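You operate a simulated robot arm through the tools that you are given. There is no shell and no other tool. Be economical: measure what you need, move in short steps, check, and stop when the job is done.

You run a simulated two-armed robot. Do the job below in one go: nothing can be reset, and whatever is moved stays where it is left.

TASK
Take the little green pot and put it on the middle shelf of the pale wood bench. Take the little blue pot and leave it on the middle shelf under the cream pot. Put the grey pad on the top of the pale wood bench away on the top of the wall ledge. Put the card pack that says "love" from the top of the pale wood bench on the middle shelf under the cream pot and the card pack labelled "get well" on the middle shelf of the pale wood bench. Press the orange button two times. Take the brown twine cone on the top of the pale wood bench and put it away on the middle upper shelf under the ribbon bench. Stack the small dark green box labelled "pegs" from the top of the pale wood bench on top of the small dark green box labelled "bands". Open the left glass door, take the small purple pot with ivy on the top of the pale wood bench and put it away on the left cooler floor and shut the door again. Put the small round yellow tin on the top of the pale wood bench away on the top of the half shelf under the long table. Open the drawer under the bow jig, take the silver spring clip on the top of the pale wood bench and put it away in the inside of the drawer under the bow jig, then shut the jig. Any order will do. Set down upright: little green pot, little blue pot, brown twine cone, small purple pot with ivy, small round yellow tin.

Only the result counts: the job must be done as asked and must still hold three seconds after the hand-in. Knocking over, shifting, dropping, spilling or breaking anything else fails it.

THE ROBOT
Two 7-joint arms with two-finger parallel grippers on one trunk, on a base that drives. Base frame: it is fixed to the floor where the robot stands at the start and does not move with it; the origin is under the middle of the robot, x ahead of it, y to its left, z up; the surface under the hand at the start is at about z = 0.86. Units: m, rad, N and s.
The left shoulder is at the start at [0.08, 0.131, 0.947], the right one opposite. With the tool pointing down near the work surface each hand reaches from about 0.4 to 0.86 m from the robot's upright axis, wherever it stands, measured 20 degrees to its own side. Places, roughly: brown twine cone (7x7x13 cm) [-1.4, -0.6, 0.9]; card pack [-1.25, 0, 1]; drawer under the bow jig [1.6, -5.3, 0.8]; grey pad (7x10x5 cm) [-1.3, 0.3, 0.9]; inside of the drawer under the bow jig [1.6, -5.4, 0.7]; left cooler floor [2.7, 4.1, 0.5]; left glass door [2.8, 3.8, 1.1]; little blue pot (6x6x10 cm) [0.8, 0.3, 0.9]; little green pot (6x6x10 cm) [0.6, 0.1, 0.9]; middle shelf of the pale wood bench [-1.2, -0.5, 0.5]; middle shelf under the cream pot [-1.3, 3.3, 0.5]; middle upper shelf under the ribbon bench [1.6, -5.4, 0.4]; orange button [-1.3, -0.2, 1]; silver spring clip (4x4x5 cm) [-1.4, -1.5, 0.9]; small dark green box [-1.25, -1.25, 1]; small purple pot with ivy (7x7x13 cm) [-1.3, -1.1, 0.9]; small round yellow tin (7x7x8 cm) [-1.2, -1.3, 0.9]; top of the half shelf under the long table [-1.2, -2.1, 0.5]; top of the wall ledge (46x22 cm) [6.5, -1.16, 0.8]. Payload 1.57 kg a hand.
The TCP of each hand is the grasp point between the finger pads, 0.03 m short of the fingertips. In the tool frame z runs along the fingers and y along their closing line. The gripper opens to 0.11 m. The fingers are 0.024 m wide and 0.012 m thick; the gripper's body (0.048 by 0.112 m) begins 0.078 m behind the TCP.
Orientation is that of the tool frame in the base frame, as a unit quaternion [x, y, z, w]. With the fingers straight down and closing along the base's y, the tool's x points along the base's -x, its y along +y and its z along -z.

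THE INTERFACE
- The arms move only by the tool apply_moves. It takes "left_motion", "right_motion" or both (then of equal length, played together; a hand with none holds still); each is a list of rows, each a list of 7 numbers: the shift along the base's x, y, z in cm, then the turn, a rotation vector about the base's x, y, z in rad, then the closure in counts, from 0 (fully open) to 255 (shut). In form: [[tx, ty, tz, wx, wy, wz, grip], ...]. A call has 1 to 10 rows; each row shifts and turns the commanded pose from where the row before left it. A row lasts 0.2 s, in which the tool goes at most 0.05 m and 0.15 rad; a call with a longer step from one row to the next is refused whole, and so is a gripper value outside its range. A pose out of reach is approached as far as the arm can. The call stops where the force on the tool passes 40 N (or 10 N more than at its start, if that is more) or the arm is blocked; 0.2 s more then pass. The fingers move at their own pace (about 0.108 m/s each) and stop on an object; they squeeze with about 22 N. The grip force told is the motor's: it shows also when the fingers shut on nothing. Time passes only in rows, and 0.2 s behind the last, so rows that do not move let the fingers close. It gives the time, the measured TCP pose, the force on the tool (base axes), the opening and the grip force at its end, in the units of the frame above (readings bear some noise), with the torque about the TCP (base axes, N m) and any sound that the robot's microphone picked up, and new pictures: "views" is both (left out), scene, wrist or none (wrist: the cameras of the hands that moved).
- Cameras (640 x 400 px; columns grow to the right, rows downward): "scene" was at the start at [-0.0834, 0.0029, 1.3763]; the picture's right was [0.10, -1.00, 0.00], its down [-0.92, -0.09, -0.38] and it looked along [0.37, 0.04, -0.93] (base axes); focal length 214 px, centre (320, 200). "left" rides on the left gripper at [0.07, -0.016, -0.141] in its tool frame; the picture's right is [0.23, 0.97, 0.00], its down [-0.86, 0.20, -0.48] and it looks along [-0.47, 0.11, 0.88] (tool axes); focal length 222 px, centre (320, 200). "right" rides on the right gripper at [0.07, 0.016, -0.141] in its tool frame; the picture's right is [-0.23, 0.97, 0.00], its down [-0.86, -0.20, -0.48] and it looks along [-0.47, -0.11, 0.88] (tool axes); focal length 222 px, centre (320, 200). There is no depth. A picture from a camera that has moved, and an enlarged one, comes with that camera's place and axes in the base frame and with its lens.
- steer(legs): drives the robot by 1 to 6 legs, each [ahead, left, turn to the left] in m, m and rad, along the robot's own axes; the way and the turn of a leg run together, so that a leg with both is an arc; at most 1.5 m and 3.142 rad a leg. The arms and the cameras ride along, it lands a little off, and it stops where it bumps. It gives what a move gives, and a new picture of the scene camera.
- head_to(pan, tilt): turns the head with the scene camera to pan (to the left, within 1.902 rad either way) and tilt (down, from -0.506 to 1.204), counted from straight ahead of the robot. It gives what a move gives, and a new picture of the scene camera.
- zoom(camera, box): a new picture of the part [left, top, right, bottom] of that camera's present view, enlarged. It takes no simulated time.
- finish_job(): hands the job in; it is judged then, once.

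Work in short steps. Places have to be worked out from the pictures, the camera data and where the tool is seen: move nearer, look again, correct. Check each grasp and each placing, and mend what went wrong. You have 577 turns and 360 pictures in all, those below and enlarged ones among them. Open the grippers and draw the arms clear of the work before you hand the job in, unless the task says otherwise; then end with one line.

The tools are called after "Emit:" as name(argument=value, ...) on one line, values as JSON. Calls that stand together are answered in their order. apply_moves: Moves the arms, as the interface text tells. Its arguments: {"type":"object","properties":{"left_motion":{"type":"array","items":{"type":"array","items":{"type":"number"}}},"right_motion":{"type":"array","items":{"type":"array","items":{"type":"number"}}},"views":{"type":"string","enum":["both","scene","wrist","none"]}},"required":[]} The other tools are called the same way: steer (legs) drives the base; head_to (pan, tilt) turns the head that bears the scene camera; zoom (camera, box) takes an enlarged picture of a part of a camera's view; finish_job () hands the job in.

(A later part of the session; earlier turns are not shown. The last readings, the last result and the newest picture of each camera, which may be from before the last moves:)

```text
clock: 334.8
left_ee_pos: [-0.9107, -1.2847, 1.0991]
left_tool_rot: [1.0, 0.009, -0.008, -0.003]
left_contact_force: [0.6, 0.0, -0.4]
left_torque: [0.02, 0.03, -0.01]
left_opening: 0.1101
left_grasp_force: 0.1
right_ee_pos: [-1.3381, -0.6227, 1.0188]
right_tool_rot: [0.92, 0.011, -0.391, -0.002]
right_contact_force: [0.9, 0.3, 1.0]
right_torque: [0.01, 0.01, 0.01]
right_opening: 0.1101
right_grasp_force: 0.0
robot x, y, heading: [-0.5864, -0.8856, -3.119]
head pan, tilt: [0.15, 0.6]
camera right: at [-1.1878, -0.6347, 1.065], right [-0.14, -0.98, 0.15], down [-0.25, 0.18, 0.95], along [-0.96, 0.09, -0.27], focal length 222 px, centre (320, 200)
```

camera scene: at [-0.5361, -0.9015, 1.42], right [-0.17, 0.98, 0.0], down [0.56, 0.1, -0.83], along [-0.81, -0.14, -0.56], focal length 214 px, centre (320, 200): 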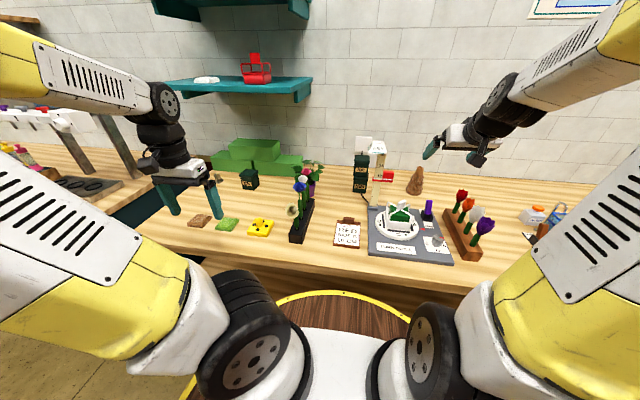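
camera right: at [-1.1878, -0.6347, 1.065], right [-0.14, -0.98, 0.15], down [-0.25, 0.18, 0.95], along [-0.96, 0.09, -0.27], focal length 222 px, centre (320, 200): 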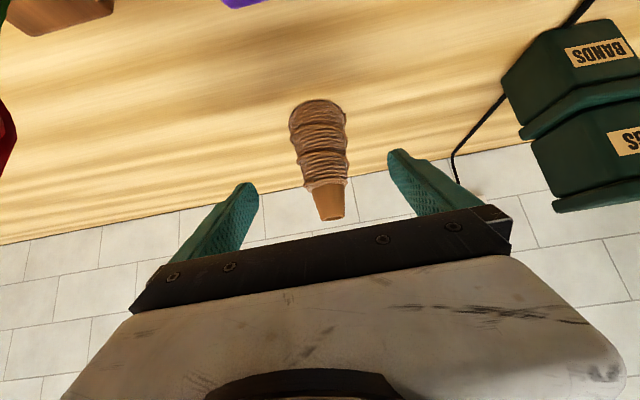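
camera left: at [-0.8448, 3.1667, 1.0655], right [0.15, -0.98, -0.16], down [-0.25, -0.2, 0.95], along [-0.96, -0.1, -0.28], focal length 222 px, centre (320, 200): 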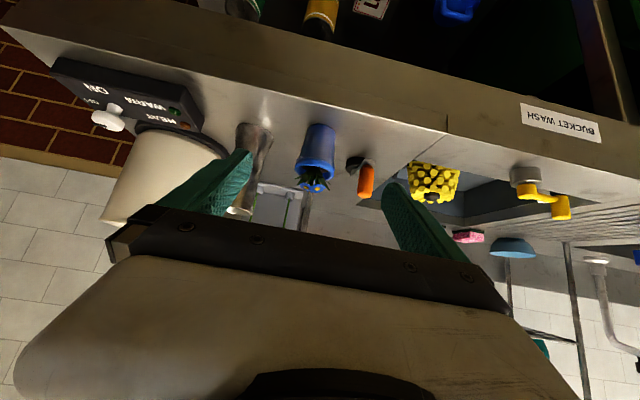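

Emit:
apply_moves(right_motion=[[-3.4, 0, -3.3, 0, 0, 0, 0], [-3.4, 0, -3.2, 0, 0, 0, 0], [0, 0, 0, 0, 0, 0, 255], [0, 0, 0, 0, 0, 0, 255], [0, 0, 0, 0, 0, 0, 255], [0, 0, 0, 0, 0, 0, 255]], views="wrist")

```text
clock: 336.1
left_ee_pos: [-0.9115, -1.286, 1.0979]
left_tool_rot: [1.0, 0.009, -0.008, -0.003]
left_contact_force: [-0.2, -0.3, 0.0]
left_torque: [-0.02, -0.01, 0.0]
left_opening: 0.1097
left_grasp_force: 0.0
right_ee_pos: [-1.4059, -0.6214, 0.9528]
right_tool_rot: [0.92, 0.012, -0.391, -0.001]
right_contact_force: [-1.5, -0.9, 0.8]
right_torque: [-0.01, 0.14, 0.02]
right_opening: 0.0641
right_grasp_force: 21.9
robot x, y, heading: [-0.5891, -0.8856, -3.116]
head pan, tilt: [0.15, 0.6]
camera right: at [-1.256, -0.634, 0.9999], right [-0.14, -0.98, 0.15], down [-0.25, 0.18, 0.95], along [-0.96, 0.09, -0.27], focal length 222 px, centre (320, 200)
```

right: 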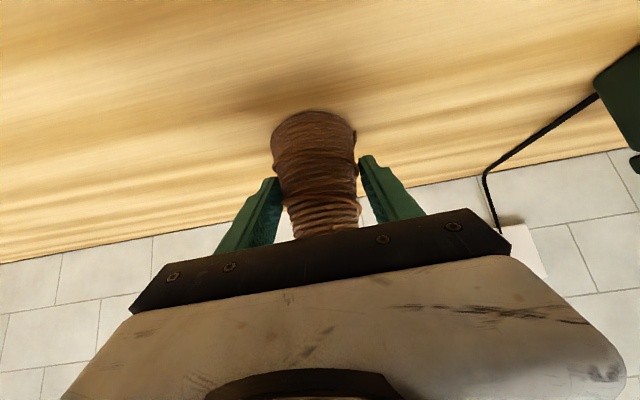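

Gripped. Lift and back out along the same line, higher.

Emit:
apply_moves(right_motion=[[0, 0, 3, 0, 0, 0, 255], [0, 0, 4, 0, 0, 0, 255], [2.5, 0, 4, 0, 0, 0, 255], [3, 0, 3.5, 0, 0, 0, 255], [3.3, 0, 3.3, 0, 0, 0, 255], [3.3, 0, 3.3, 0, 0, 0, 255], [3.3, 0, 3, 0, 0, 0, 255], [4, 0, 2, 0, 0, 0, 255], [4, 0, 1, 0, 0, 0, 255]], views="wrist")

Emit:
steer(legs=[[-0.3, 0, 0]])

```text
clock: 338.1
left_ee_pos: [-0.9117, -1.2849, 1.0979]
left_tool_rot: [1.0, 0.008, -0.007, -0.004]
left_contact_force: [-0.6, 0.1, 0.2]
left_torque: [-0.01, -0.05, -0.01]
left_opening: 0.11
left_grasp_force: 0.0
right_ee_pos: [-1.172, -0.6247, 1.2244]
right_tool_rot: [0.92, 0.013, -0.391, 0.0]
right_contact_force: [-0.7, 0.2, -2.6]
right_torque: [0.01, -0.04, -0.02]
right_opening: 0.0638
right_grasp_force: 22.1
robot x, y, heading: [-0.5885, -0.8885, -3.119]
head pan, tilt: [0.15, 0.6]
camera right: at [-1.0211, -0.6371, 1.2715], right [-0.14, -0.98, 0.15], down [-0.25, 0.18, 0.95], along [-0.96, 0.09, -0.27], focal length 222 px, centre (320, 200)
```

right: 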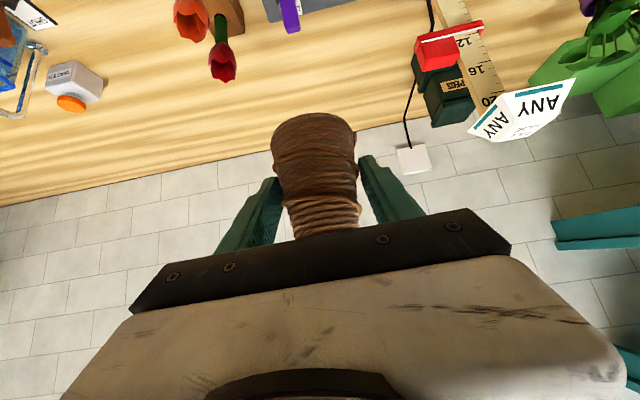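

```text
clock: 340.2
left_ee_pos: [-0.6146, -1.2787, 1.0979]
left_tool_rot: [1.0, 0.008, -0.008, -0.004]
left_contact_force: [-0.4, -0.5, -0.5]
left_torque: [-0.02, 0.01, -0.02]
left_opening: 0.11
left_grasp_force: 0.1
right_ee_pos: [-0.8767, -0.6175, 1.2232]
right_tool_rot: [0.92, 0.011, -0.391, -0.001]
right_contact_force: [0.3, -0.5, -1.2]
right_torque: [0.01, -0.04, 0.0]
right_opening: 0.064
right_grasp_force: 22.0
robot x, y, heading: [-0.2936, -0.8786, -3.116]
head pan, tilt: [0.15, 0.6]
camera scene: at [-0.2399, -0.8944, 1.42], right [-0.17, 0.98, 0.0], down [0.56, 0.1, -0.82], along [-0.81, -0.14, -0.57], focal length 214 px, centre (320, 200)
```

scene: 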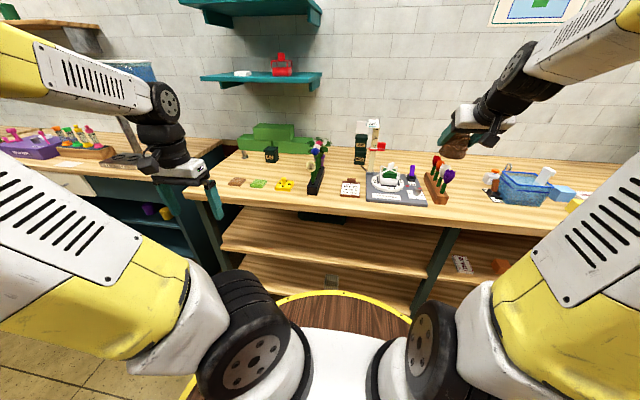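

Now the clip with the left hand. Shift left 0.40, then forward 0.27.

Emit:
steer(legs=[[0, 0.4, -0.022], [0.25, 0, 0]])

Emit:
apply_moves(left_motion=[[-4, 0.5, 0, 0, 0, 0, 0], [-4, 0.5, 0, 0, 0, 0, 0], [-4, 0.5, 0, 0, 0, 0, 0], [-4, 0.5, 0, 0, 0, 0, 0], [-4, 0.5, 0, 0, 0, 0, 0]], views="wrist")

```text
clock: 344.1
left_ee_pos: [-0.8657, -1.6793, 1.0996]
left_tool_rot: [1.0, 0.002, -0.007, -0.003]
left_contact_force: [-0.3, 0.5, 0.8]
left_torque: [-0.01, 0.02, -0.01]
left_opening: 0.11
left_grasp_force: 0.1
right_ee_pos: [-1.1182, -1.0147, 1.2253]
right_tool_rot: [0.92, 0.006, -0.391, -0.003]
right_contact_force: [-0.1, 0.2, -1.5]
right_torque: [0.01, -0.01, 0.0]
right_opening: 0.0638
right_grasp_force: 21.5
robot x, y, heading: [-0.5393, -1.2848, -3.122]
head pan, tilt: [0.15, 0.6]
camera scene: at [-0.4856, -1.2993, 1.42], right [-0.16, 0.99, 0.0], down [0.56, 0.09, -0.83], along [-0.81, -0.13, -0.56], focal length 214 px, centre (320, 200)
```

scene: 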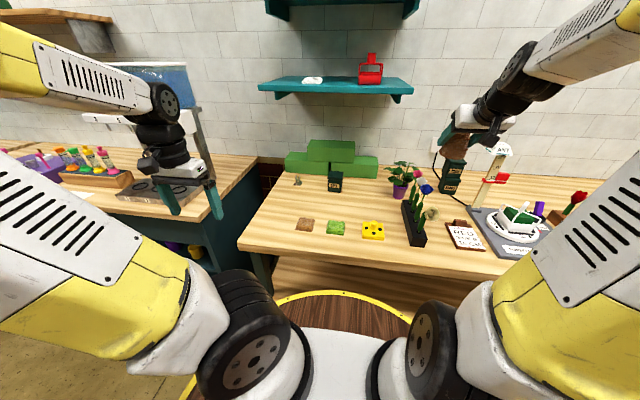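

```text
clock: 345.3
left_ee_pos: [-1.0677, -1.6538, 1.0992]
left_tool_rot: [1.0, 0.003, -0.008, -0.003]
left_contact_force: [-0.2, -0.3, 0.1]
left_torque: [-0.01, 0.04, 0.02]
left_opening: 0.1098
left_grasp_force: 0.0
right_ee_pos: [-1.1173, -1.0148, 1.2247]
right_tool_rot: [0.92, 0.007, -0.392, -0.003]
right_contact_force: [0.2, 0.1, -1.3]
right_torque: [-0.01, 0.02, 0.01]
right_opening: 0.0639
right_grasp_force: 22.4
robot x, y, heading: [-0.5419, -1.284, -3.133]
head pan, tilt: [0.15, 0.6]
camera left: at [-0.9969, -1.637, 1.2385], right [0.23, -0.97, -0.01], down [-0.85, -0.21, 0.49], along [-0.48, -0.11, -0.87], focal length 222 px, centre (320, 200)
```

left: 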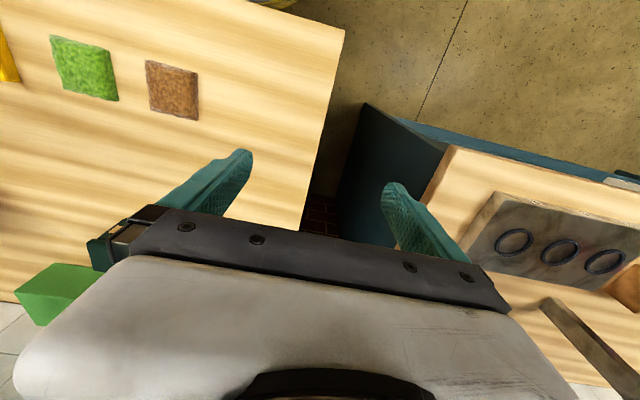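

Emit:
apply_moves(left_motion=[[-3.8, 2.4, 0, 0, 0, 0, 0], [-3.8, 2.4, 0, 0, 0, 0, 0], [-3.8, 2.4, -1, 0, 0, 0, 0], [-3.8, 2.4, -1, 0, 0, 0, 0], [-3.8, 2.4, -1, 0, 0, 0, 0]], views="wrist")

Emit:
zoom(camera="scene", box=[260, 140, 370, 220])

```text
clock: 346.5
left_ee_pos: [-1.2389, -1.5462, 1.073]
left_tool_rot: [1.0, 0.01, -0.008, -0.005]
left_contact_force: [-0.4, -0.3, -0.4]
left_torque: [-0.03, 0.01, -0.01]
left_opening: 0.1099
left_grasp_force: 0.1
right_ee_pos: [-1.1063, -1.0292, 1.2278]
right_tool_rot: [0.919, 0.014, -0.394, 0.001]
right_contact_force: [-0.9, -2.2, -2.4]
right_torque: [0.13, -0.03, -0.09]
right_opening: 0.0638
right_grasp_force: 22.0
robot x, y, heading: [-0.5337, -1.2867, -3.119]
head pan, tilt: [0.15, 0.6]
camera left: at [-1.1678, -1.5295, 1.2139], right [0.24, -0.97, -0.01], down [-0.84, -0.22, 0.49], along [-0.48, -0.11, -0.87], focal length 222 px, centre (320, 200)
```

left: 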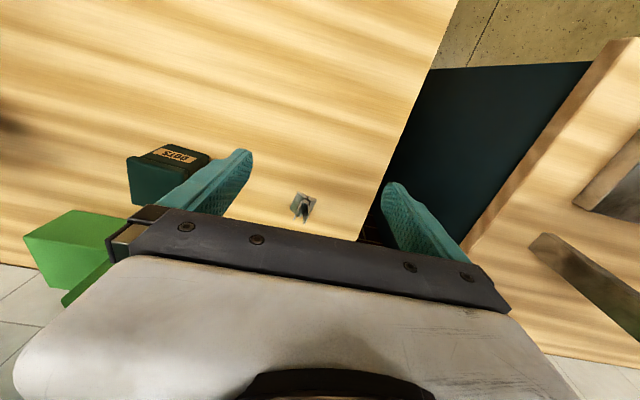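

```text
5.00 times, centred on (315, 180) of scene
camera zoom: at [-0.4688, -1.3037, 1.4196], right [-0.17, 0.98, 0.0], down [0.55, 0.1, -0.83], along [-0.82, -0.14, -0.56], focal length 1072 px, centre (345, 300)
```

zoom: 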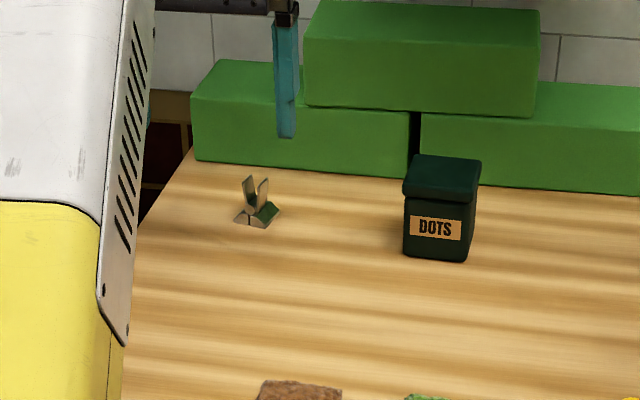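

The base shifted slightly — maybe the left arm touches something. Look at it.

Emit:
head_to(pan=0.7, tilt=0.3)

```text
clock: 347.5
left_ee_pos: [-1.2374, -1.5456, 1.0741]
left_tool_rot: [1.0, 0.011, -0.01, -0.003]
left_contact_force: [0.4, -0.6, 0.5]
left_torque: [0.03, -0.04, 0.02]
left_opening: 0.1099
left_grasp_force: 0.0
right_ee_pos: [-1.1083, -1.0266, 1.2302]
right_tool_rot: [0.919, 0.014, -0.395, 0.001]
right_contact_force: [-0.2, -0.9, -1.0]
right_torque: [0.03, -0.06, -0.03]
right_opening: 0.064
right_grasp_force: 22.1
robot x, y, heading: [-0.5386, -1.2831, -3.116]
head pan, tilt: [0.7, 0.3]
camera scene: at [-0.4522, -1.3465, 1.4469], right [-0.66, 0.75, 0.0], down [0.21, 0.2, -0.96], along [-0.72, -0.64, -0.29], focal length 214 px, centre (320, 200)
```

scene: 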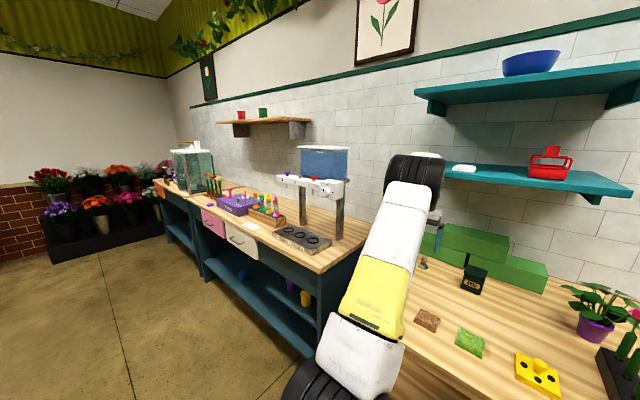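

The left wrist is likely nudging the wall shelf's front (x≈-1.37, z≈1.31). Retract immediately, then use a 45° tilt to stay below it.

Emit:
apply_moves(left_motion=[[4, 0, 0, 0, 0, 0, 0], [4, 0, 0, 0, 0, 0, 0], [4, 0, 0, 0, 0, 0, 0]], views="none")

Emit:
zoom(camera="scene", box=[380, 20, 640, 220])

```text
clock: 348.3
left_ee_pos: [-1.1409, -1.5314, 1.0685]
left_tool_rot: [1.0, 0.002, -0.007, -0.004]
left_contact_force: [-0.6, 0.3, 0.5]
left_torque: [-0.02, 0.0, 0.0]
left_opening: 0.1101
left_grasp_force: 0.2
right_ee_pos: [-1.1194, -1.0135, 1.225]
right_tool_rot: [0.921, 0.006, -0.391, -0.003]
right_contact_force: [0.2, 0.8, -2.0]
right_torque: [0.01, -0.02, 0.01]
right_opening: 0.064
right_grasp_force: 21.7
robot x, y, heading: [-0.5364, -1.2783, -3.129]
head pan, tilt: [0.7, 0.3]
```

```text
2.00 times, centred on (510, 120) of scene
camera zoom: at [-0.4706, -1.3453, 1.4476], right [-0.65, 0.76, 0.0], down [0.22, 0.19, -0.96], along [-0.72, -0.62, -0.3], focal length 429 px, centre (-60, 360)
```

zoom: 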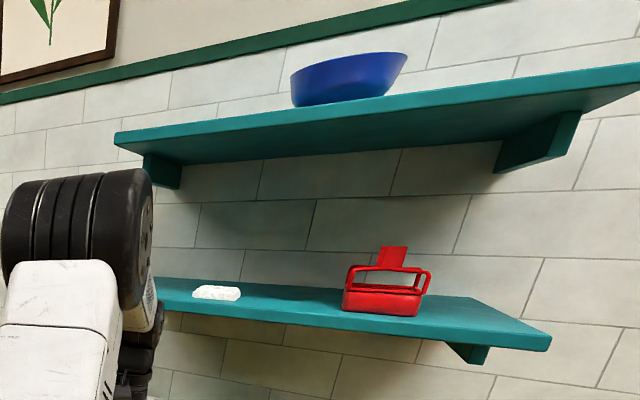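

Shelf and its items look undisturbed. Tilt the left hand 45° here.

Emit:
apply_moves(left_motion=[[0, 0, 1, 0, 0.131, 0, 0], [0, 0, 1, 0, 0.131, 0, 0], [0, 0, 1, 0, 0.131, 0, 0], [0, 0, 1, 0, 0.131, 0, 0], [0, 0, 1, 0, 0.131, 0, 0], [0, 0, 0, 0, 0.131, 0, 0]], views="wrist")

```text
clock: 349.7
left_ee_pos: [-1.1362, -1.5352, 1.1187]
left_tool_rot: [0.92, 0.001, -0.391, -0.003]
left_contact_force: [0.6, -0.1, -0.7]
left_torque: [0.05, -0.02, 0.0]
left_opening: 0.1103
left_grasp_force: 0.1
right_ee_pos: [-1.1169, -1.0153, 1.2247]
right_tool_rot: [0.92, 0.007, -0.392, -0.003]
right_contact_force: [-0.5, -0.6, -0.8]
right_torque: [0.01, 0.0, -0.02]
right_opening: 0.0636
right_grasp_force: 21.8
robot x, y, heading: [-0.5393, -1.2842, -3.128]
head pan, tilt: [0.7, 0.3]
camera left: at [-0.9877, -1.5186, 1.1671], right [0.16, -0.97, -0.17], down [-0.25, -0.21, 0.95], along [-0.96, -0.11, -0.27], focal length 222 px, centre (320, 200)
```

left: 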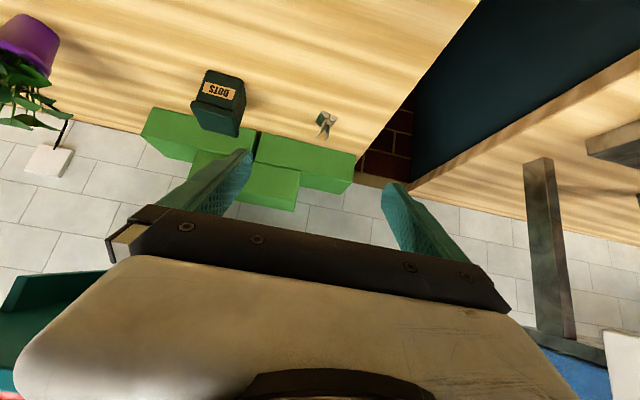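

Emit:
zoom(camera="left", box=[270, 80, 390, 160])

```text
5.00 times, centred on (330, 120) of left
camera zoom: at [-0.9877, -1.5186, 1.1671], right [0.16, -0.97, -0.17], down [-0.25, -0.21, 0.95], along [-0.96, -0.11, -0.27], focal length 1111 px, centre (270, 600)
```

zoom: 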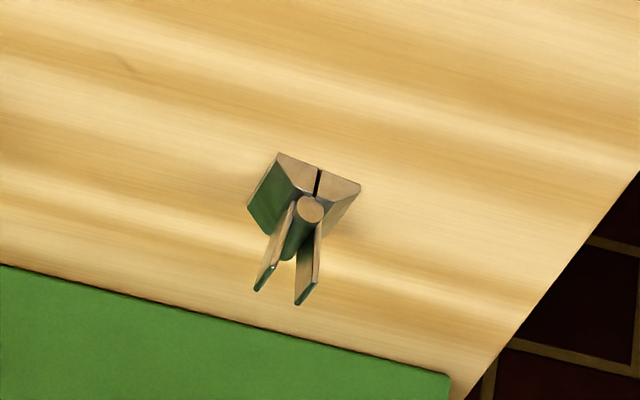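

Clip centre ≈(-1.337,-1.543). Approach along the tilt axis.

Emit:
apply_moves(left_motion=[[-3.3, -0.15, -3.1, 0, 0, 0, 90], [-3.3, -0.15, -3.1, 0, 0, 0, 90], [-3.3, -0.15, -3.1, 0, 0, 0, 90], [-3.3, -0.15, -3.1, 0, 0, 0, 90], [-3.3, -0.15, -3.0, 0, 0, 0, 90]], views="wrist")

```text
clock: 350.9
left_ee_pos: [-1.3033, -1.5411, 0.9648]
left_tool_rot: [0.921, 0.001, -0.391, -0.005]
left_contact_force: [0.3, -0.6, -0.6]
left_torque: [0.01, 0.0, 0.0]
left_opening: 0.0711
left_grasp_force: 0.1
right_ee_pos: [-1.1169, -1.0156, 1.2256]
right_tool_rot: [0.92, 0.007, -0.392, -0.003]
right_contact_force: [1.2, 0.2, -1.4]
right_torque: [0.0, -0.02, 0.0]
right_opening: 0.0638
right_grasp_force: 21.9
robot x, y, heading: [-0.5378, -1.2817, -3.129]
head pan, tilt: [0.7, 0.3]
camera left: at [-1.1544, -1.526, 1.0132], right [0.16, -0.97, -0.17], down [-0.25, -0.21, 0.95], along [-0.96, -0.1, -0.28], focal length 222 px, centre (320, 200)
```

left: 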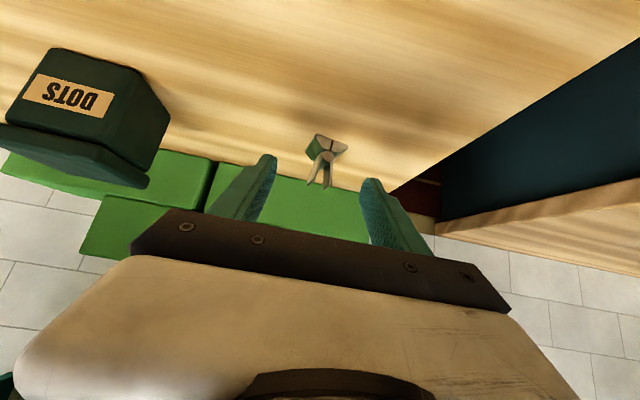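

Emit:
apply_moves(left_motion=[[-2.8, -0.1, -2.4, 0, 0, 0, 90], [0, 0, -0.9, 0, 0, 0, 90], [0, 0, 0, 0, 0, 0, 255], [0, 0, 0, 0, 0, 0, 255], [0, 0, 0, 0, 0, 0, 255]], views="wrist")

```text
clock: 352.1
left_ee_pos: [-1.3296, -1.5433, 0.9323]
left_tool_rot: [0.921, 0.002, -0.39, -0.003]
left_contact_force: [-0.7, 0.0, 0.5]
left_torque: [0.04, -0.01, -0.01]
left_opening: 0.033
left_grasp_force: 22.1
right_ee_pos: [-1.1169, -1.0151, 1.2253]
right_tool_rot: [0.92, 0.007, -0.392, -0.003]
right_contact_force: [0.2, -1.1, -0.8]
right_torque: [0.02, -0.04, -0.01]
right_opening: 0.0636
right_grasp_force: 22.3
robot x, y, heading: [-0.5363, -1.2821, -3.132]
head pan, tilt: [0.7, 0.3]
camera left: at [-1.1807, -1.5269, 0.9802], right [0.16, -0.97, -0.17], down [-0.25, -0.21, 0.95], along [-0.96, -0.11, -0.28], focal length 222 px, centre (320, 200)
```

left: 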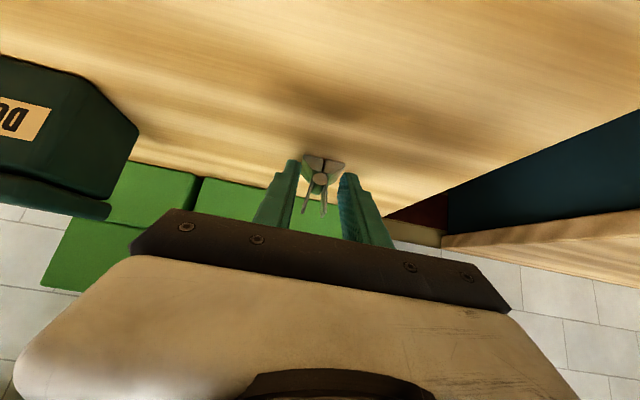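

Emit:
apply_moves(left_motion=[[0, 0, 1.5, 0, 0, 0, 255], [0.5, 0, 2, 0, 0, 0, 255], [1.5, 0, 2, 0, 0, 0, 255]], views="wrist")

```text
clock: 352.9
left_ee_pos: [-1.3101, -1.5411, 0.9862]
left_tool_rot: [0.921, 0.001, -0.39, -0.005]
left_contact_force: [-1.0, 0.1, -0.7]
left_torque: [0.03, -0.01, -0.02]
left_opening: 0.0328
left_grasp_force: 21.8
right_ee_pos: [-1.1178, -1.0144, 1.2241]
right_tool_rot: [0.92, 0.006, -0.391, -0.003]
right_contact_force: [0.0, -0.7, -0.7]
right_torque: [-0.01, 0.01, -0.02]
right_opening: 0.0636
right_grasp_force: 21.5
robot x, y, heading: [-0.5387, -1.2823, -3.134]
head pan, tilt: [0.7, 0.3]
camera left: at [-1.1608, -1.5257, 1.0345], right [0.16, -0.97, -0.17], down [-0.25, -0.21, 0.95], along [-0.95, -0.11, -0.28], focal length 222 px, centre (320, 200)
```

left: 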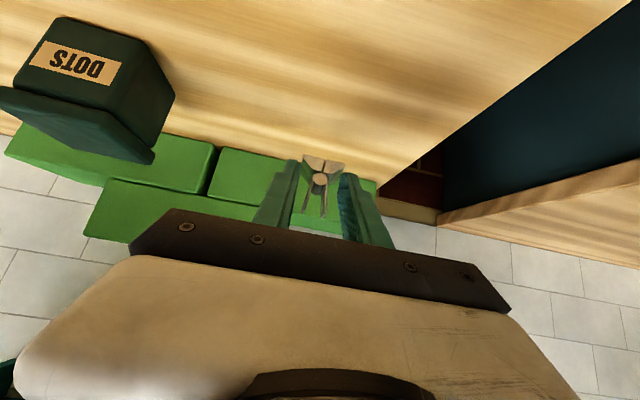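

Clip held. Back the left hand out, then drive toward the ribbon bench.

Emit:
apply_moves(left_motion=[[2.5, 0, 3, 0, 0, 0, 255], [3, 0, 3, 0, 0, 0, 255], [3, 0, 3, 0, 0, 0, 255], [3.5, 0, 2, 0, 0, 0, 255], [4, 0, 1, 0, 0, 0, 255]], views="none")

Emit:
steer(legs=[[-0.35, 0, 0], [0, 1.3, 0], [0, 0.5, 0.785], [0, 0, 0.785]])

Emit:
head_to(pan=0.3, tilt=0.35)

```text
clock: 354.1
left_ee_pos: [-1.1495, -1.5433, 1.1056]
left_tool_rot: [0.921, 0.001, -0.389, -0.004]
left_contact_force: [0.2, -0.2, -0.8]
left_torque: [0.02, -0.02, 0.01]
left_opening: 0.0331
left_grasp_force: 22.3
right_ee_pos: [-1.1174, -1.0157, 1.2257]
right_tool_rot: [0.92, 0.005, -0.391, -0.003]
right_contact_force: [-0.2, 0.4, -1.2]
right_torque: [0.0, -0.01, 0.0]
right_opening: 0.064
right_grasp_force: 21.8
robot x, y, heading: [-0.5366, -1.2827, -3.129]
head pan, tilt: [0.7, 0.3]
```

```text
clock: 367.1
left_ee_pos: [0.2447, -3.6651, 1.1066]
left_tool_rot: [0.657, 0.645, -0.281, 0.269]
left_contact_force: [1.3, 0.6, 0.1]
left_torque: [0.0, -0.01, 0.01]
left_opening: 0.033
left_grasp_force: 22.3
right_ee_pos: [-0.2845, -3.6235, 1.2251]
right_tool_rot: [0.652, 0.649, -0.281, 0.271]
right_contact_force: [0.4, 0.0, -0.9]
right_torque: [0.02, 0.0, -0.01]
right_opening: 0.0634
right_grasp_force: 21.9
robot x, y, heading: [-0.0025, -3.0485, -1.578]
head pan, tilt: [0.7, 0.3]
camera scene: at [0.0577, -2.9834, 1.4475], right [-0.77, -0.64, 0.0], down [-0.19, 0.23, -0.96], along [0.61, -0.74, -0.3], focal length 214 px, centre (320, 200)
```

scene: 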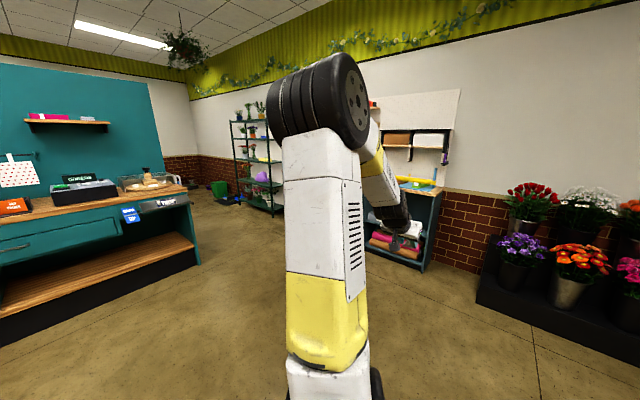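

```text
clock: 368.0
left_ee_pos: [0.2442, -3.666, 1.106]
left_tool_rot: [0.657, 0.646, -0.281, 0.27]
left_contact_force: [0.7, 0.0, 0.1]
left_torque: [0.02, 0.0, -0.01]
left_opening: 0.0331
left_grasp_force: 22.1
right_ee_pos: [-0.2841, -3.6219, 1.2249]
right_tool_rot: [0.653, 0.649, -0.281, 0.272]
right_contact_force: [-0.5, -0.6, -2.3]
right_torque: [0.01, -0.01, 0.0]
right_opening: 0.0636
right_grasp_force: 22.0
robot x, y, heading: [-0.0021, -3.0495, -1.579]
head pan, tilt: [0.3, 0.351]
camera scene: at [0.0251, -3.0006, 1.4428], right [-0.96, -0.29, 0.0], down [-0.1, 0.33, -0.94], along [0.27, -0.9, -0.34], focal length 214 px, centre (320, 200)
```

scene: 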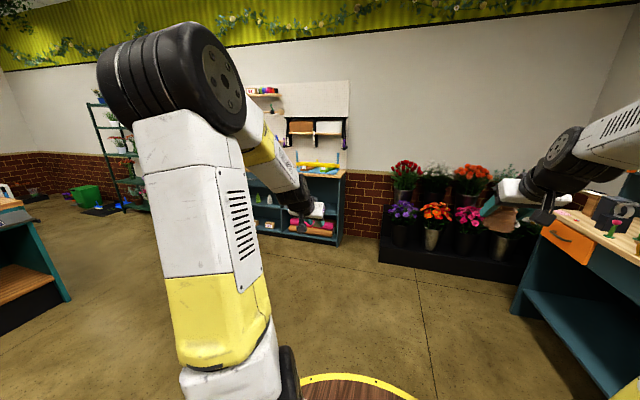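

Drive ahead 1.1 and left 1.5 toward the ribbon bench.

Emit:
steer(legs=[[0.6, 0, 0], [0.4, 0.8, 0], [0, 0.75, 0]])

Emit:
head_to(pan=0.0, tilt=0.45)

```text
clock: 379.5
left_ee_pos: [1.7821, -4.7285, 1.104]
left_tool_rot: [0.667, 0.635, -0.286, 0.265]
left_contact_force: [-0.7, -1.0, -0.3]
left_torque: [0.0, -0.01, -0.03]
left_opening: 0.0332
left_grasp_force: 21.9
right_ee_pos: [1.2558, -4.6683, 1.2239]
right_tool_rot: [0.663, 0.639, -0.286, 0.268]
right_contact_force: [-1.0, 0.0, -1.5]
right_torque: [0.01, 0.02, 0.0]
right_opening: 0.0636
right_grasp_force: 22.0
robot x, y, heading: [1.5532, -4.104, -1.613]
head pan, tilt: [0.3, 0.351]
camera scene: at [1.5827, -4.0563, 1.4428], right [-0.97, -0.26, 0.0], down [-0.09, 0.33, -0.94], along [0.24, -0.91, -0.34], focal length 214 px, centre (320, 200)
```

scene: 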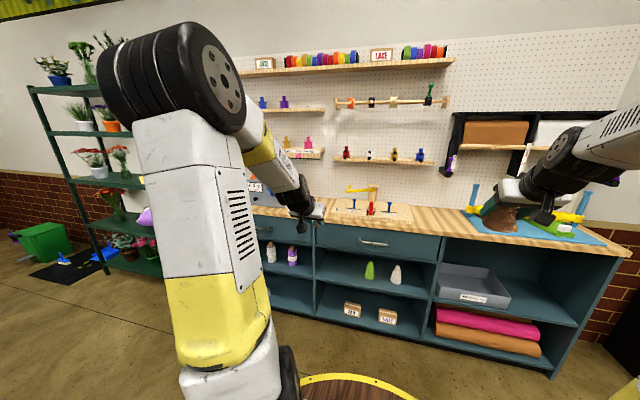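

```text
clock: 380.3
left_ee_pos: [1.7817, -4.7269, 1.1065]
left_tool_rot: [0.667, 0.635, -0.285, 0.265]
left_contact_force: [-0.3, 0.4, -0.8]
left_torque: [0.02, -0.02, 0.0]
left_opening: 0.0328
left_grasp_force: 21.6
right_ee_pos: [1.2558, -4.6679, 1.2243]
right_tool_rot: [0.663, 0.639, -0.286, 0.267]
right_contact_force: [0.1, -0.5, -2.1]
right_torque: [-0.01, 0.0, -0.02]
right_opening: 0.0631
right_grasp_force: 22.1
robot x, y, heading: [1.5525, -4.1002, -1.607]
head pan, tilt: [0.0, 0.45]
camera scene: at [1.5552, -4.0582, 1.4336], right [-1.0, 0.04, 0.0], down [0.02, 0.43, -0.9], along [-0.04, -0.9, -0.44], focal length 214 px, centre (320, 200)
```

scene: 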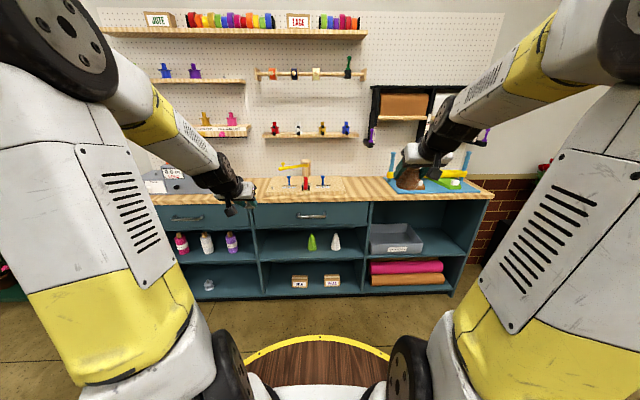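

Emit:
zoom(camera="scene", box=[230, 150, 400, 300])

```text
2.67 times, centred on (315, 225) of scene
camera zoom: at [1.5552, -4.0582, 1.4336], right [-1.0, 0.04, 0.0], down [0.02, 0.43, -0.9], along [-0.04, -0.9, -0.44], focal length 572 px, centre (333, 133)
```

zoom: 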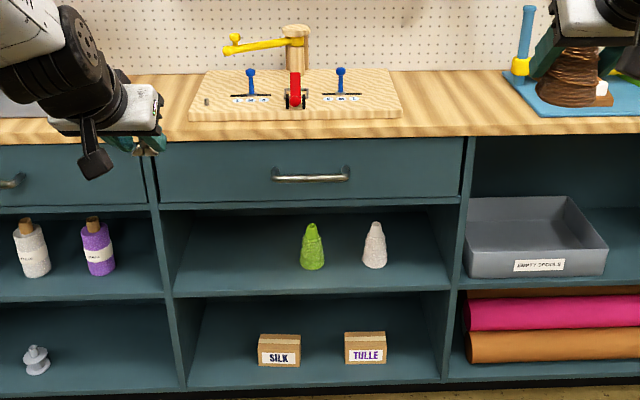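

Middle section: drawer under the jig, upper shelf z≈0.43 with green/white cones (x≈1.57, 1.40). I'll place the twine cone at x≈1.75. Shift left 0.45 and fix heading.

Emit:
steer(legs=[[0, 0.44, 0.036]])

Emit:
head_to(pan=1.7, tilt=0.5)

```text
clock: 382.9
left_ee_pos: [2.2464, -4.727, 1.1048]
left_tool_rot: [0.655, 0.647, -0.281, 0.271]
left_contact_force: [1.5, 0.5, -0.7]
left_torque: [0.0, -0.02, 0.0]
left_opening: 0.0328
left_grasp_force: 21.8
right_ee_pos: [1.7182, -4.6882, 1.2244]
right_tool_rot: [0.651, 0.651, -0.281, 0.272]
right_contact_force: [0.5, 0.4, -0.5]
right_torque: [-0.01, -0.02, 0.01]
right_opening: 0.0635
right_grasp_force: 22.1
robot x, y, heading: [1.9975, -4.1102, -1.575]
head pan, tilt: [0.0, 0.45]
camera scene: at [1.9951, -4.0676, 1.4336], right [-1.0, 0.0, 0.0], down [0.0, 0.44, -0.9], along [0.0, -0.9, -0.44], focal length 214 px, centre (320, 200)
```

scene: 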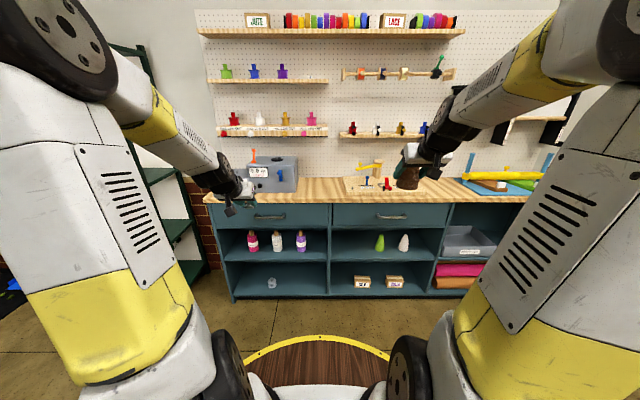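

```text
clock: 384.7
left_ee_pos: [2.2468, -4.7277, 1.1052]
left_tool_rot: [0.655, 0.647, -0.281, 0.271]
left_contact_force: [-0.7, 0.1, -0.8]
left_torque: [-0.01, 0.0, 0.01]
left_opening: 0.0332
left_grasp_force: 22.1
right_ee_pos: [1.719, -4.6889, 1.2244]
right_tool_rot: [0.651, 0.651, -0.28, 0.272]
right_contact_force: [0.3, 0.4, -1.9]
right_torque: [0.05, 0.01, -0.01]
right_opening: 0.0635
right_grasp_force: 21.7
robot x, y, heading: [1.9928, -4.1094, -1.574]
head pan, tilt: [1.7, 0.499]
camera scene: at [2.0857, -3.9643, 1.4291], right [0.13, -0.99, 0.0], down [-0.47, -0.06, -0.88], along [0.87, 0.11, -0.48], focal length 214 px, centre (320, 200)
```

scene: 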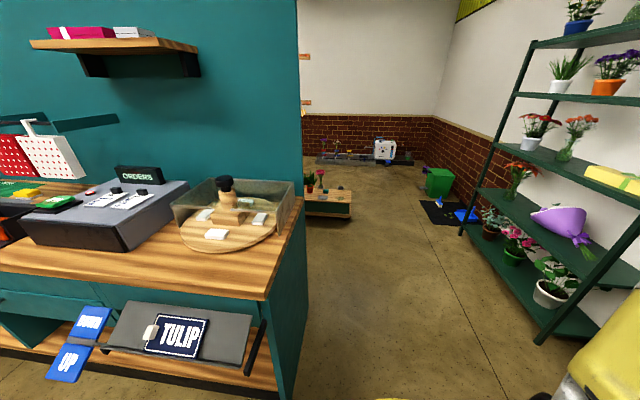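

Space is fine. Lower the right hand in front of the shelf.

Emit:
head_to(pan=-0.2, tilt=0.6)

Emit:
apply_moves(right_motion=[[0.6, 0, -4.8, 0, 0, 0, 255], [0.6, 0, -4.8, 0, 0, 0, 255], [0.6, 0, -4.8, 0, 0, 0, 255], [0.6, 0, -4.8, 0, 0, 0, 255], [0.6, 0, -4.8, 0, 0, 0, 255], [0, 0, -4.8, 0, 0, 0, 255], [0, 0, -4.8, 0, 0, 0, 255], [0, 0, -4.8, 0, 0, 0, 255], [0, 0, -4.8, 0, 0, 0, 255], [0, 0, -4.8, 0, 0, 0, 255]], views="none")

Emit:
apply_moves(right_motion=[[0, 0, -4.8, 0, 0, 0, 255], [0, 0, -4.8, 0, 0, 0, 255], [0, 0, -4.0, 0, 0, 0, 255]], views="both")

```text
clock: 386.5
left_ee_pos: [2.2473, -4.7286, 1.105]
left_tool_rot: [0.655, 0.647, -0.281, 0.271]
left_contact_force: [-1.2, -0.7, -1.2]
left_torque: [0.03, 0.0, 0.03]
left_opening: 0.033
left_grasp_force: 22.3
right_ee_pos: [1.719, -4.688, 1.2245]
right_tool_rot: [0.651, 0.651, -0.281, 0.273]
right_contact_force: [0.1, -0.5, -2.0]
right_torque: [0.02, 0.02, -0.04]
right_opening: 0.0633
right_grasp_force: 21.5
robot x, y, heading: [1.9933, -4.1127, -1.574]
head pan, tilt: [-0.201, 0.6]
camera scene: at [1.9776, -4.0622, 1.42], right [-0.98, 0.2, 0.0], down [0.11, 0.55, -0.82], along [-0.17, -0.81, -0.57], focal length 214 px, centre (320, 200)
```

scene: 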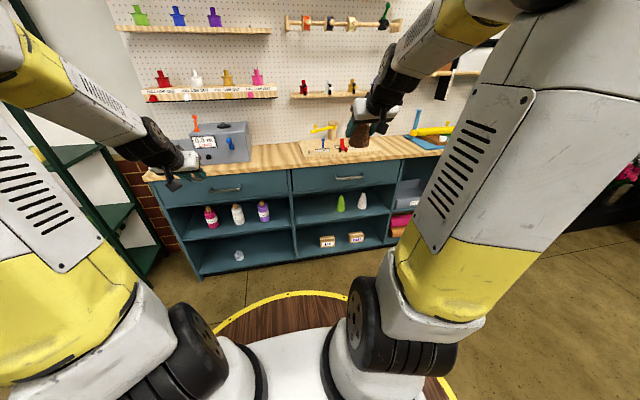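

```text
clock: 388.7
left_ee_pos: [2.2461, -4.728, 1.1052]
left_tool_rot: [0.656, 0.647, -0.281, 0.27]
left_contact_force: [0.1, 0.2, -0.2]
left_torque: [0.03, 0.01, 0.0]
left_opening: 0.033
left_grasp_force: 22.1
right_ee_pos: [1.7534, -4.6895, 0.7704]
right_tool_rot: [0.651, 0.65, -0.28, 0.273]
right_contact_force: [0.1, 0.5, -1.1]
right_torque: [0.03, -0.01, -0.01]
right_opening: 0.0633
right_grasp_force: 21.9
right hand out of reach, approached as far as the arm can: row 3, 4
robot x, y, heading: [1.9956, -4.1125, -1.574]
head pan, tilt: [-0.201, 0.6]
```

```text
clock: 389.5
left_ee_pos: [2.2445, -4.7279, 1.1056]
left_tool_rot: [0.655, 0.647, -0.28, 0.271]
left_contact_force: [-1.3, -0.1, 0.4]
left_torque: [0.04, -0.1, 0.07]
left_opening: 0.0331
left_grasp_force: 22.1
right_ee_pos: [1.7361, -4.6949, 0.6557]
right_tool_rot: [0.654, 0.652, -0.272, 0.27]
right_contact_force: [1.1, 0.4, -1.4]
right_torque: [-0.03, 0.05, -0.05]
right_opening: 0.0633
right_grasp_force: 22.0
right hand out of reach, approached as far as the arm can: row 2, 3
robot x, y, heading: [1.9918, -4.1118, -1.574]
head pan, tilt: [-0.201, 0.6]
camera scene: at [1.9763, -4.0618, 1.42], right [-0.98, 0.2, 0.0], down [0.11, 0.55, -0.83], along [-0.17, -0.81, -0.56], focal length 214 px, centre (320, 200)
camera right: at [1.7528, -4.5449, 0.7061], right [0.97, -0.16, 0.16], down [-0.2, -0.26, 0.94], along [-0.11, -0.95, -0.29], focal length 222 px, centre (320, 200)
```

scene: 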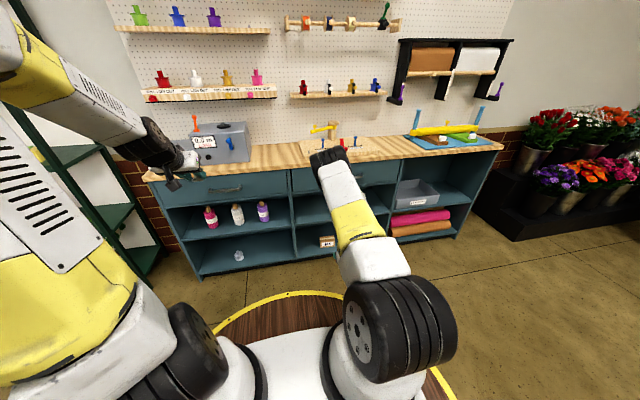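
right: 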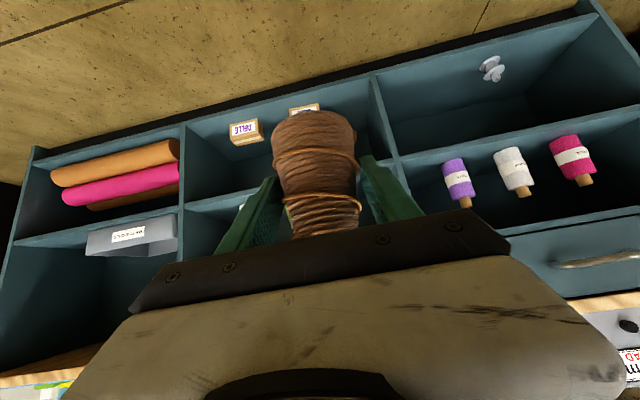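

Low targets need a more extended arm. Extend forward while lowering; then the base will carry it in.

Emit:
apply_moves(right_motion=[[0.3, -4, 0, 0, 0, 0, 255], [0.3, -4, 0, 0, 0, 0, 255], [0.3, -4, 0, 0, 0, 0, 255], [0.3, -3, -2.5, 0, 0, 0, 255], [0, -3, -2.5, 0, 0, 0, 255], [0, -3, -2.5, 0, 0, 0, 255], [0, -2, -3, 0, 0, 0, 255], [0, -1, -3, 0, 0, 0, 255]], views="wrist")

```text
clock: 391.3
left_ee_pos: [2.2459, -4.7288, 1.1061]
left_tool_rot: [0.655, 0.647, -0.281, 0.271]
left_contact_force: [0.2, -0.1, 0.3]
left_torque: [-0.01, 0.03, -0.02]
left_opening: 0.033
left_grasp_force: 22.6
right_ee_pos: [1.7468, -4.9407, 0.5217]
right_tool_rot: [0.65, 0.651, -0.28, 0.273]
right_contact_force: [0.0, 0.0, -1.4]
right_torque: [0.06, 0.01, -0.05]
right_opening: 0.0634
right_grasp_force: 21.5
robot x, y, heading: [1.9955, -4.1142, -1.574]
head pan, tilt: [-0.201, 0.6]
camera right: at [1.7644, -4.7889, 0.5677], right [0.97, -0.16, 0.15], down [-0.19, -0.25, 0.95], along [-0.12, -0.95, -0.27], focal length 222 px, centre (320, 200)
```

right: 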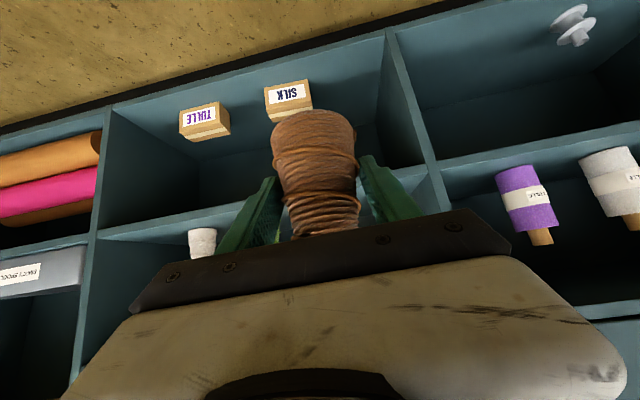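

Raise 2 cm and drive the base forward 0.30 to insert the cone.

Emit:
apply_moves(right_motion=[[0, 0, 2, 0, 0, 0, 255]], views="none")

Emit:
steer(legs=[[0.2, 0, 0]])

Emit:
zoom(camera="right", box=[0, 0, 640, 400])

```text
clock: 391.7
left_ee_pos: [2.2452, -4.7283, 1.1066]
left_tool_rot: [0.655, 0.647, -0.282, 0.271]
left_contact_force: [-0.1, -1.4, -0.2]
left_torque: [0.0, -0.04, 0.02]
left_opening: 0.0327
left_grasp_force: 22.2
right_ee_pos: [1.746, -4.9398, 0.5414]
right_tool_rot: [0.651, 0.65, -0.281, 0.272]
right_contact_force: [-0.1, -0.1, -1.4]
right_torque: [0.01, -0.02, 0.04]
right_opening: 0.0635
right_grasp_force: 21.5
robot x, y, heading: [1.9952, -4.1122, -1.571]
head pan, tilt: [-0.201, 0.6]
```

```text
clock: 393.3
left_ee_pos: [2.2464, -4.9288, 1.1058]
left_tool_rot: [0.654, 0.647, -0.281, 0.272]
left_contact_force: [0.0, -0.1, 0.2]
left_torque: [0.0, 0.03, -0.01]
left_opening: 0.0332
left_grasp_force: 21.4
right_ee_pos: [1.7451, -5.1413, 0.5409]
right_tool_rot: [0.652, 0.65, -0.281, 0.271]
right_contact_force: [-0.7, 0.3, -1.9]
right_torque: [0.01, -0.02, 0.0]
right_opening: 0.0634
right_grasp_force: 22.3
robot x, y, heading: [1.9953, -4.3136, -1.568]
head pan, tilt: [-0.201, 0.6]
camera scene: at [1.977, -4.2633, 1.42], right [-0.98, 0.2, 0.0], down [0.11, 0.55, -0.82], along [-0.17, -0.81, -0.57], focal length 214 px, centre (320, 200)
```

scene: 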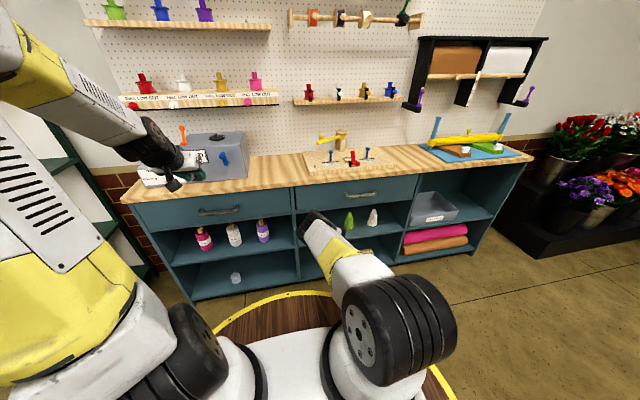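

```text
1.00 times, centred on (320, 200) of right (not enlarged: the box is as wide or as high as the picture)
camera zoom: at [1.7628, -4.989, 0.5879], right [0.97, -0.16, 0.15], down [-0.19, -0.25, 0.95], along [-0.12, -0.95, -0.27], focal length 222 px, centre (320, 200)
```

zoom: 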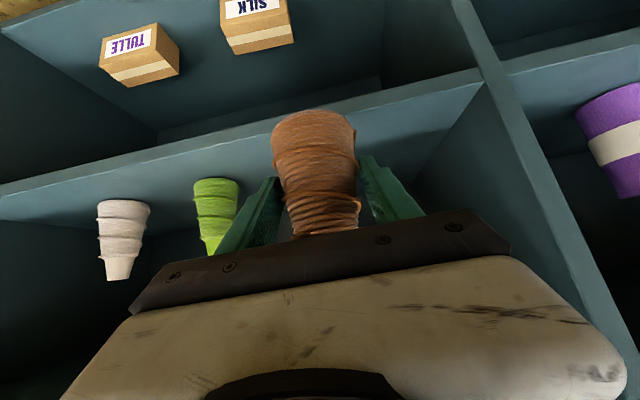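

Emit:
steer(legs=[[0.135, 0, 0]])

Emit:
apply_moves(right_motion=[[0, 0, -1.5, 0, 0, 0, 255], [0, 0, -1, 0, 0, 0, 255], [0, 0, -0.6, 0, 0, 0, 255], [0, 0, -0.5, 0, 0, 0, 255]], views="wrist")

```text
clock: 394.6
left_ee_pos: [2.2443, -5.0647, 1.1052]
left_tool_rot: [0.655, 0.647, -0.28, 0.271]
left_contact_force: [0.2, -0.5, -0.5]
left_torque: [0.0, 0.01, 0.03]
left_opening: 0.0329
left_grasp_force: 21.9
right_ee_pos: [1.7443, -5.2752, 0.5412]
right_tool_rot: [0.652, 0.65, -0.281, 0.271]
right_contact_force: [0.7, 0.1, -0.9]
right_torque: [0.01, -0.03, -0.02]
right_opening: 0.063
right_grasp_force: 21.7
robot x, y, heading: [1.9958, -4.4464, -1.578]
head pan, tilt: [-0.201, 0.6]
camera scene: at [1.9766, -4.3984, 1.42], right [-0.98, 0.2, 0.0], down [0.12, 0.55, -0.82], along [-0.17, -0.81, -0.57], focal length 214 px, centre (320, 200)
```

scene: 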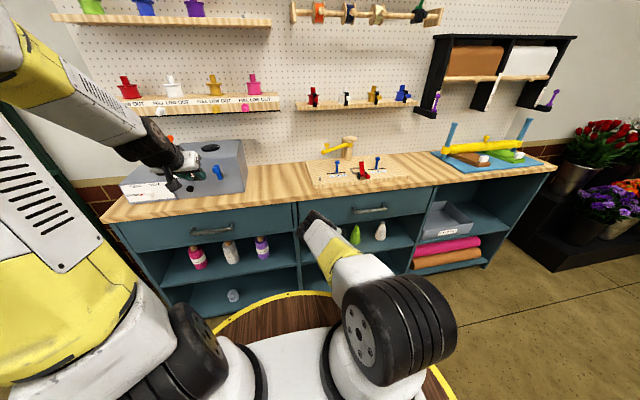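

```text
clock: 395.6
left_ee_pos: [2.2451, -5.0641, 1.1049]
left_tool_rot: [0.655, 0.647, -0.28, 0.271]
left_contact_force: [0.2, 1.2, 0.4]
left_torque: [0.01, -0.03, -0.02]
left_opening: 0.0333
left_grasp_force: 22.0
right_ee_pos: [1.7429, -5.2748, 0.5045]
right_tool_rot: [0.651, 0.651, -0.28, 0.272]
right_contact_force: [0.5, -0.7, -1.4]
right_torque: [-0.01, -0.01, 0.01]
right_opening: 0.0635
right_grasp_force: 21.9
robot x, y, heading: [1.9954, -4.4489, -1.571]
head pan, tilt: [-0.201, 0.6]
camera right: at [1.7614, -5.1238, 0.5516], right [0.97, -0.16, 0.15], down [-0.19, -0.25, 0.95], along [-0.12, -0.95, -0.27], focal length 222 px, centre (320, 200)
```

right: 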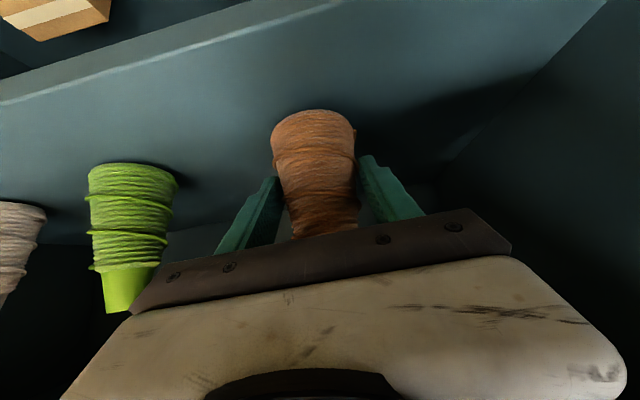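

Emit:
apply_moves(right_motion=[[0, 0, -0.5, 0, 0, 0, 255], [0, 0, -0.4, 0, 0, 0, 255], [0, 0, -0.4, 0, 0, 0, 255], [0, 0, -0.4, 0, 0, 0, 255]], views="none")

```text
clock: 396.6
left_ee_pos: [2.244, -5.0641, 1.1061]
left_tool_rot: [0.655, 0.647, -0.282, 0.272]
left_contact_force: [-1.3, 0.0, -0.4]
left_torque: [0.02, -0.01, -0.03]
left_opening: 0.0331
left_grasp_force: 21.6
right_ee_pos: [1.7417, -5.2772, 0.4924]
right_tool_rot: [0.65, 0.65, -0.282, 0.274]
right_contact_force: [-4.0, 4.3, 28.6]
right_torque: [-0.3, 0.17, 0.11]
right_opening: 0.0637
right_grasp_force: 21.7
robot x, y, heading: [1.9932, -4.4464, -1.576]
head pan, tilt: [-0.201, 0.6]
```

Firm contact. Ease up a hair, release, and back out along the tool axis.

Emit:
apply_moves(right_motion=[[0, 0, 0.3, 0, 0, 0, 130], [0, 0, 0, 0, 0, 0, 60], [0, 0, 0, 0, 0, 0, 40], [0, 2, 2, 0, 0, 0, 40], [0, 2.8, 2.5, 0, 0, 0, 40], [0, 3.3, 1.5, 0, 0, 0, 40], [0, 4, 0, 0, 0, 0, 40]], views="wrist")

```text
clock: 398.2
left_ee_pos: [2.2446, -5.0652, 1.1049]
left_tool_rot: [0.655, 0.648, -0.28, 0.271]
left_contact_force: [-0.6, -0.8, -0.4]
left_torque: [0.0, 0.04, -0.01]
left_opening: 0.033
left_grasp_force: 22.1
right_ee_pos: [1.7428, -5.1754, 0.5754]
right_tool_rot: [0.651, 0.651, -0.279, 0.273]
right_contact_force: [-0.7, 0.3, 0.1]
right_torque: [-0.06, 0.03, 0.0]
right_opening: 0.0929
right_grasp_force: 0.0
right hand out of reach, approached as far as the arm can: row 6, 7
robot x, y, heading: [1.9942, -4.4478, -1.574]
head pan, tilt: [-0.201, 0.6]
camera right: at [1.7594, -5.024, 0.6232], right [0.97, -0.16, 0.15], down [-0.19, -0.25, 0.95], along [-0.12, -0.95, -0.28], focal length 222 px, centre (320, 200)
```

right: 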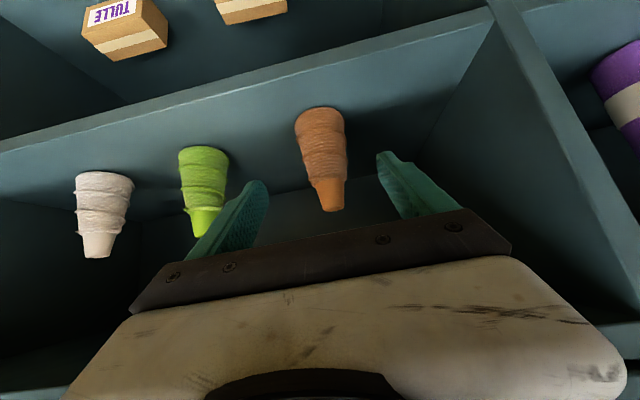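

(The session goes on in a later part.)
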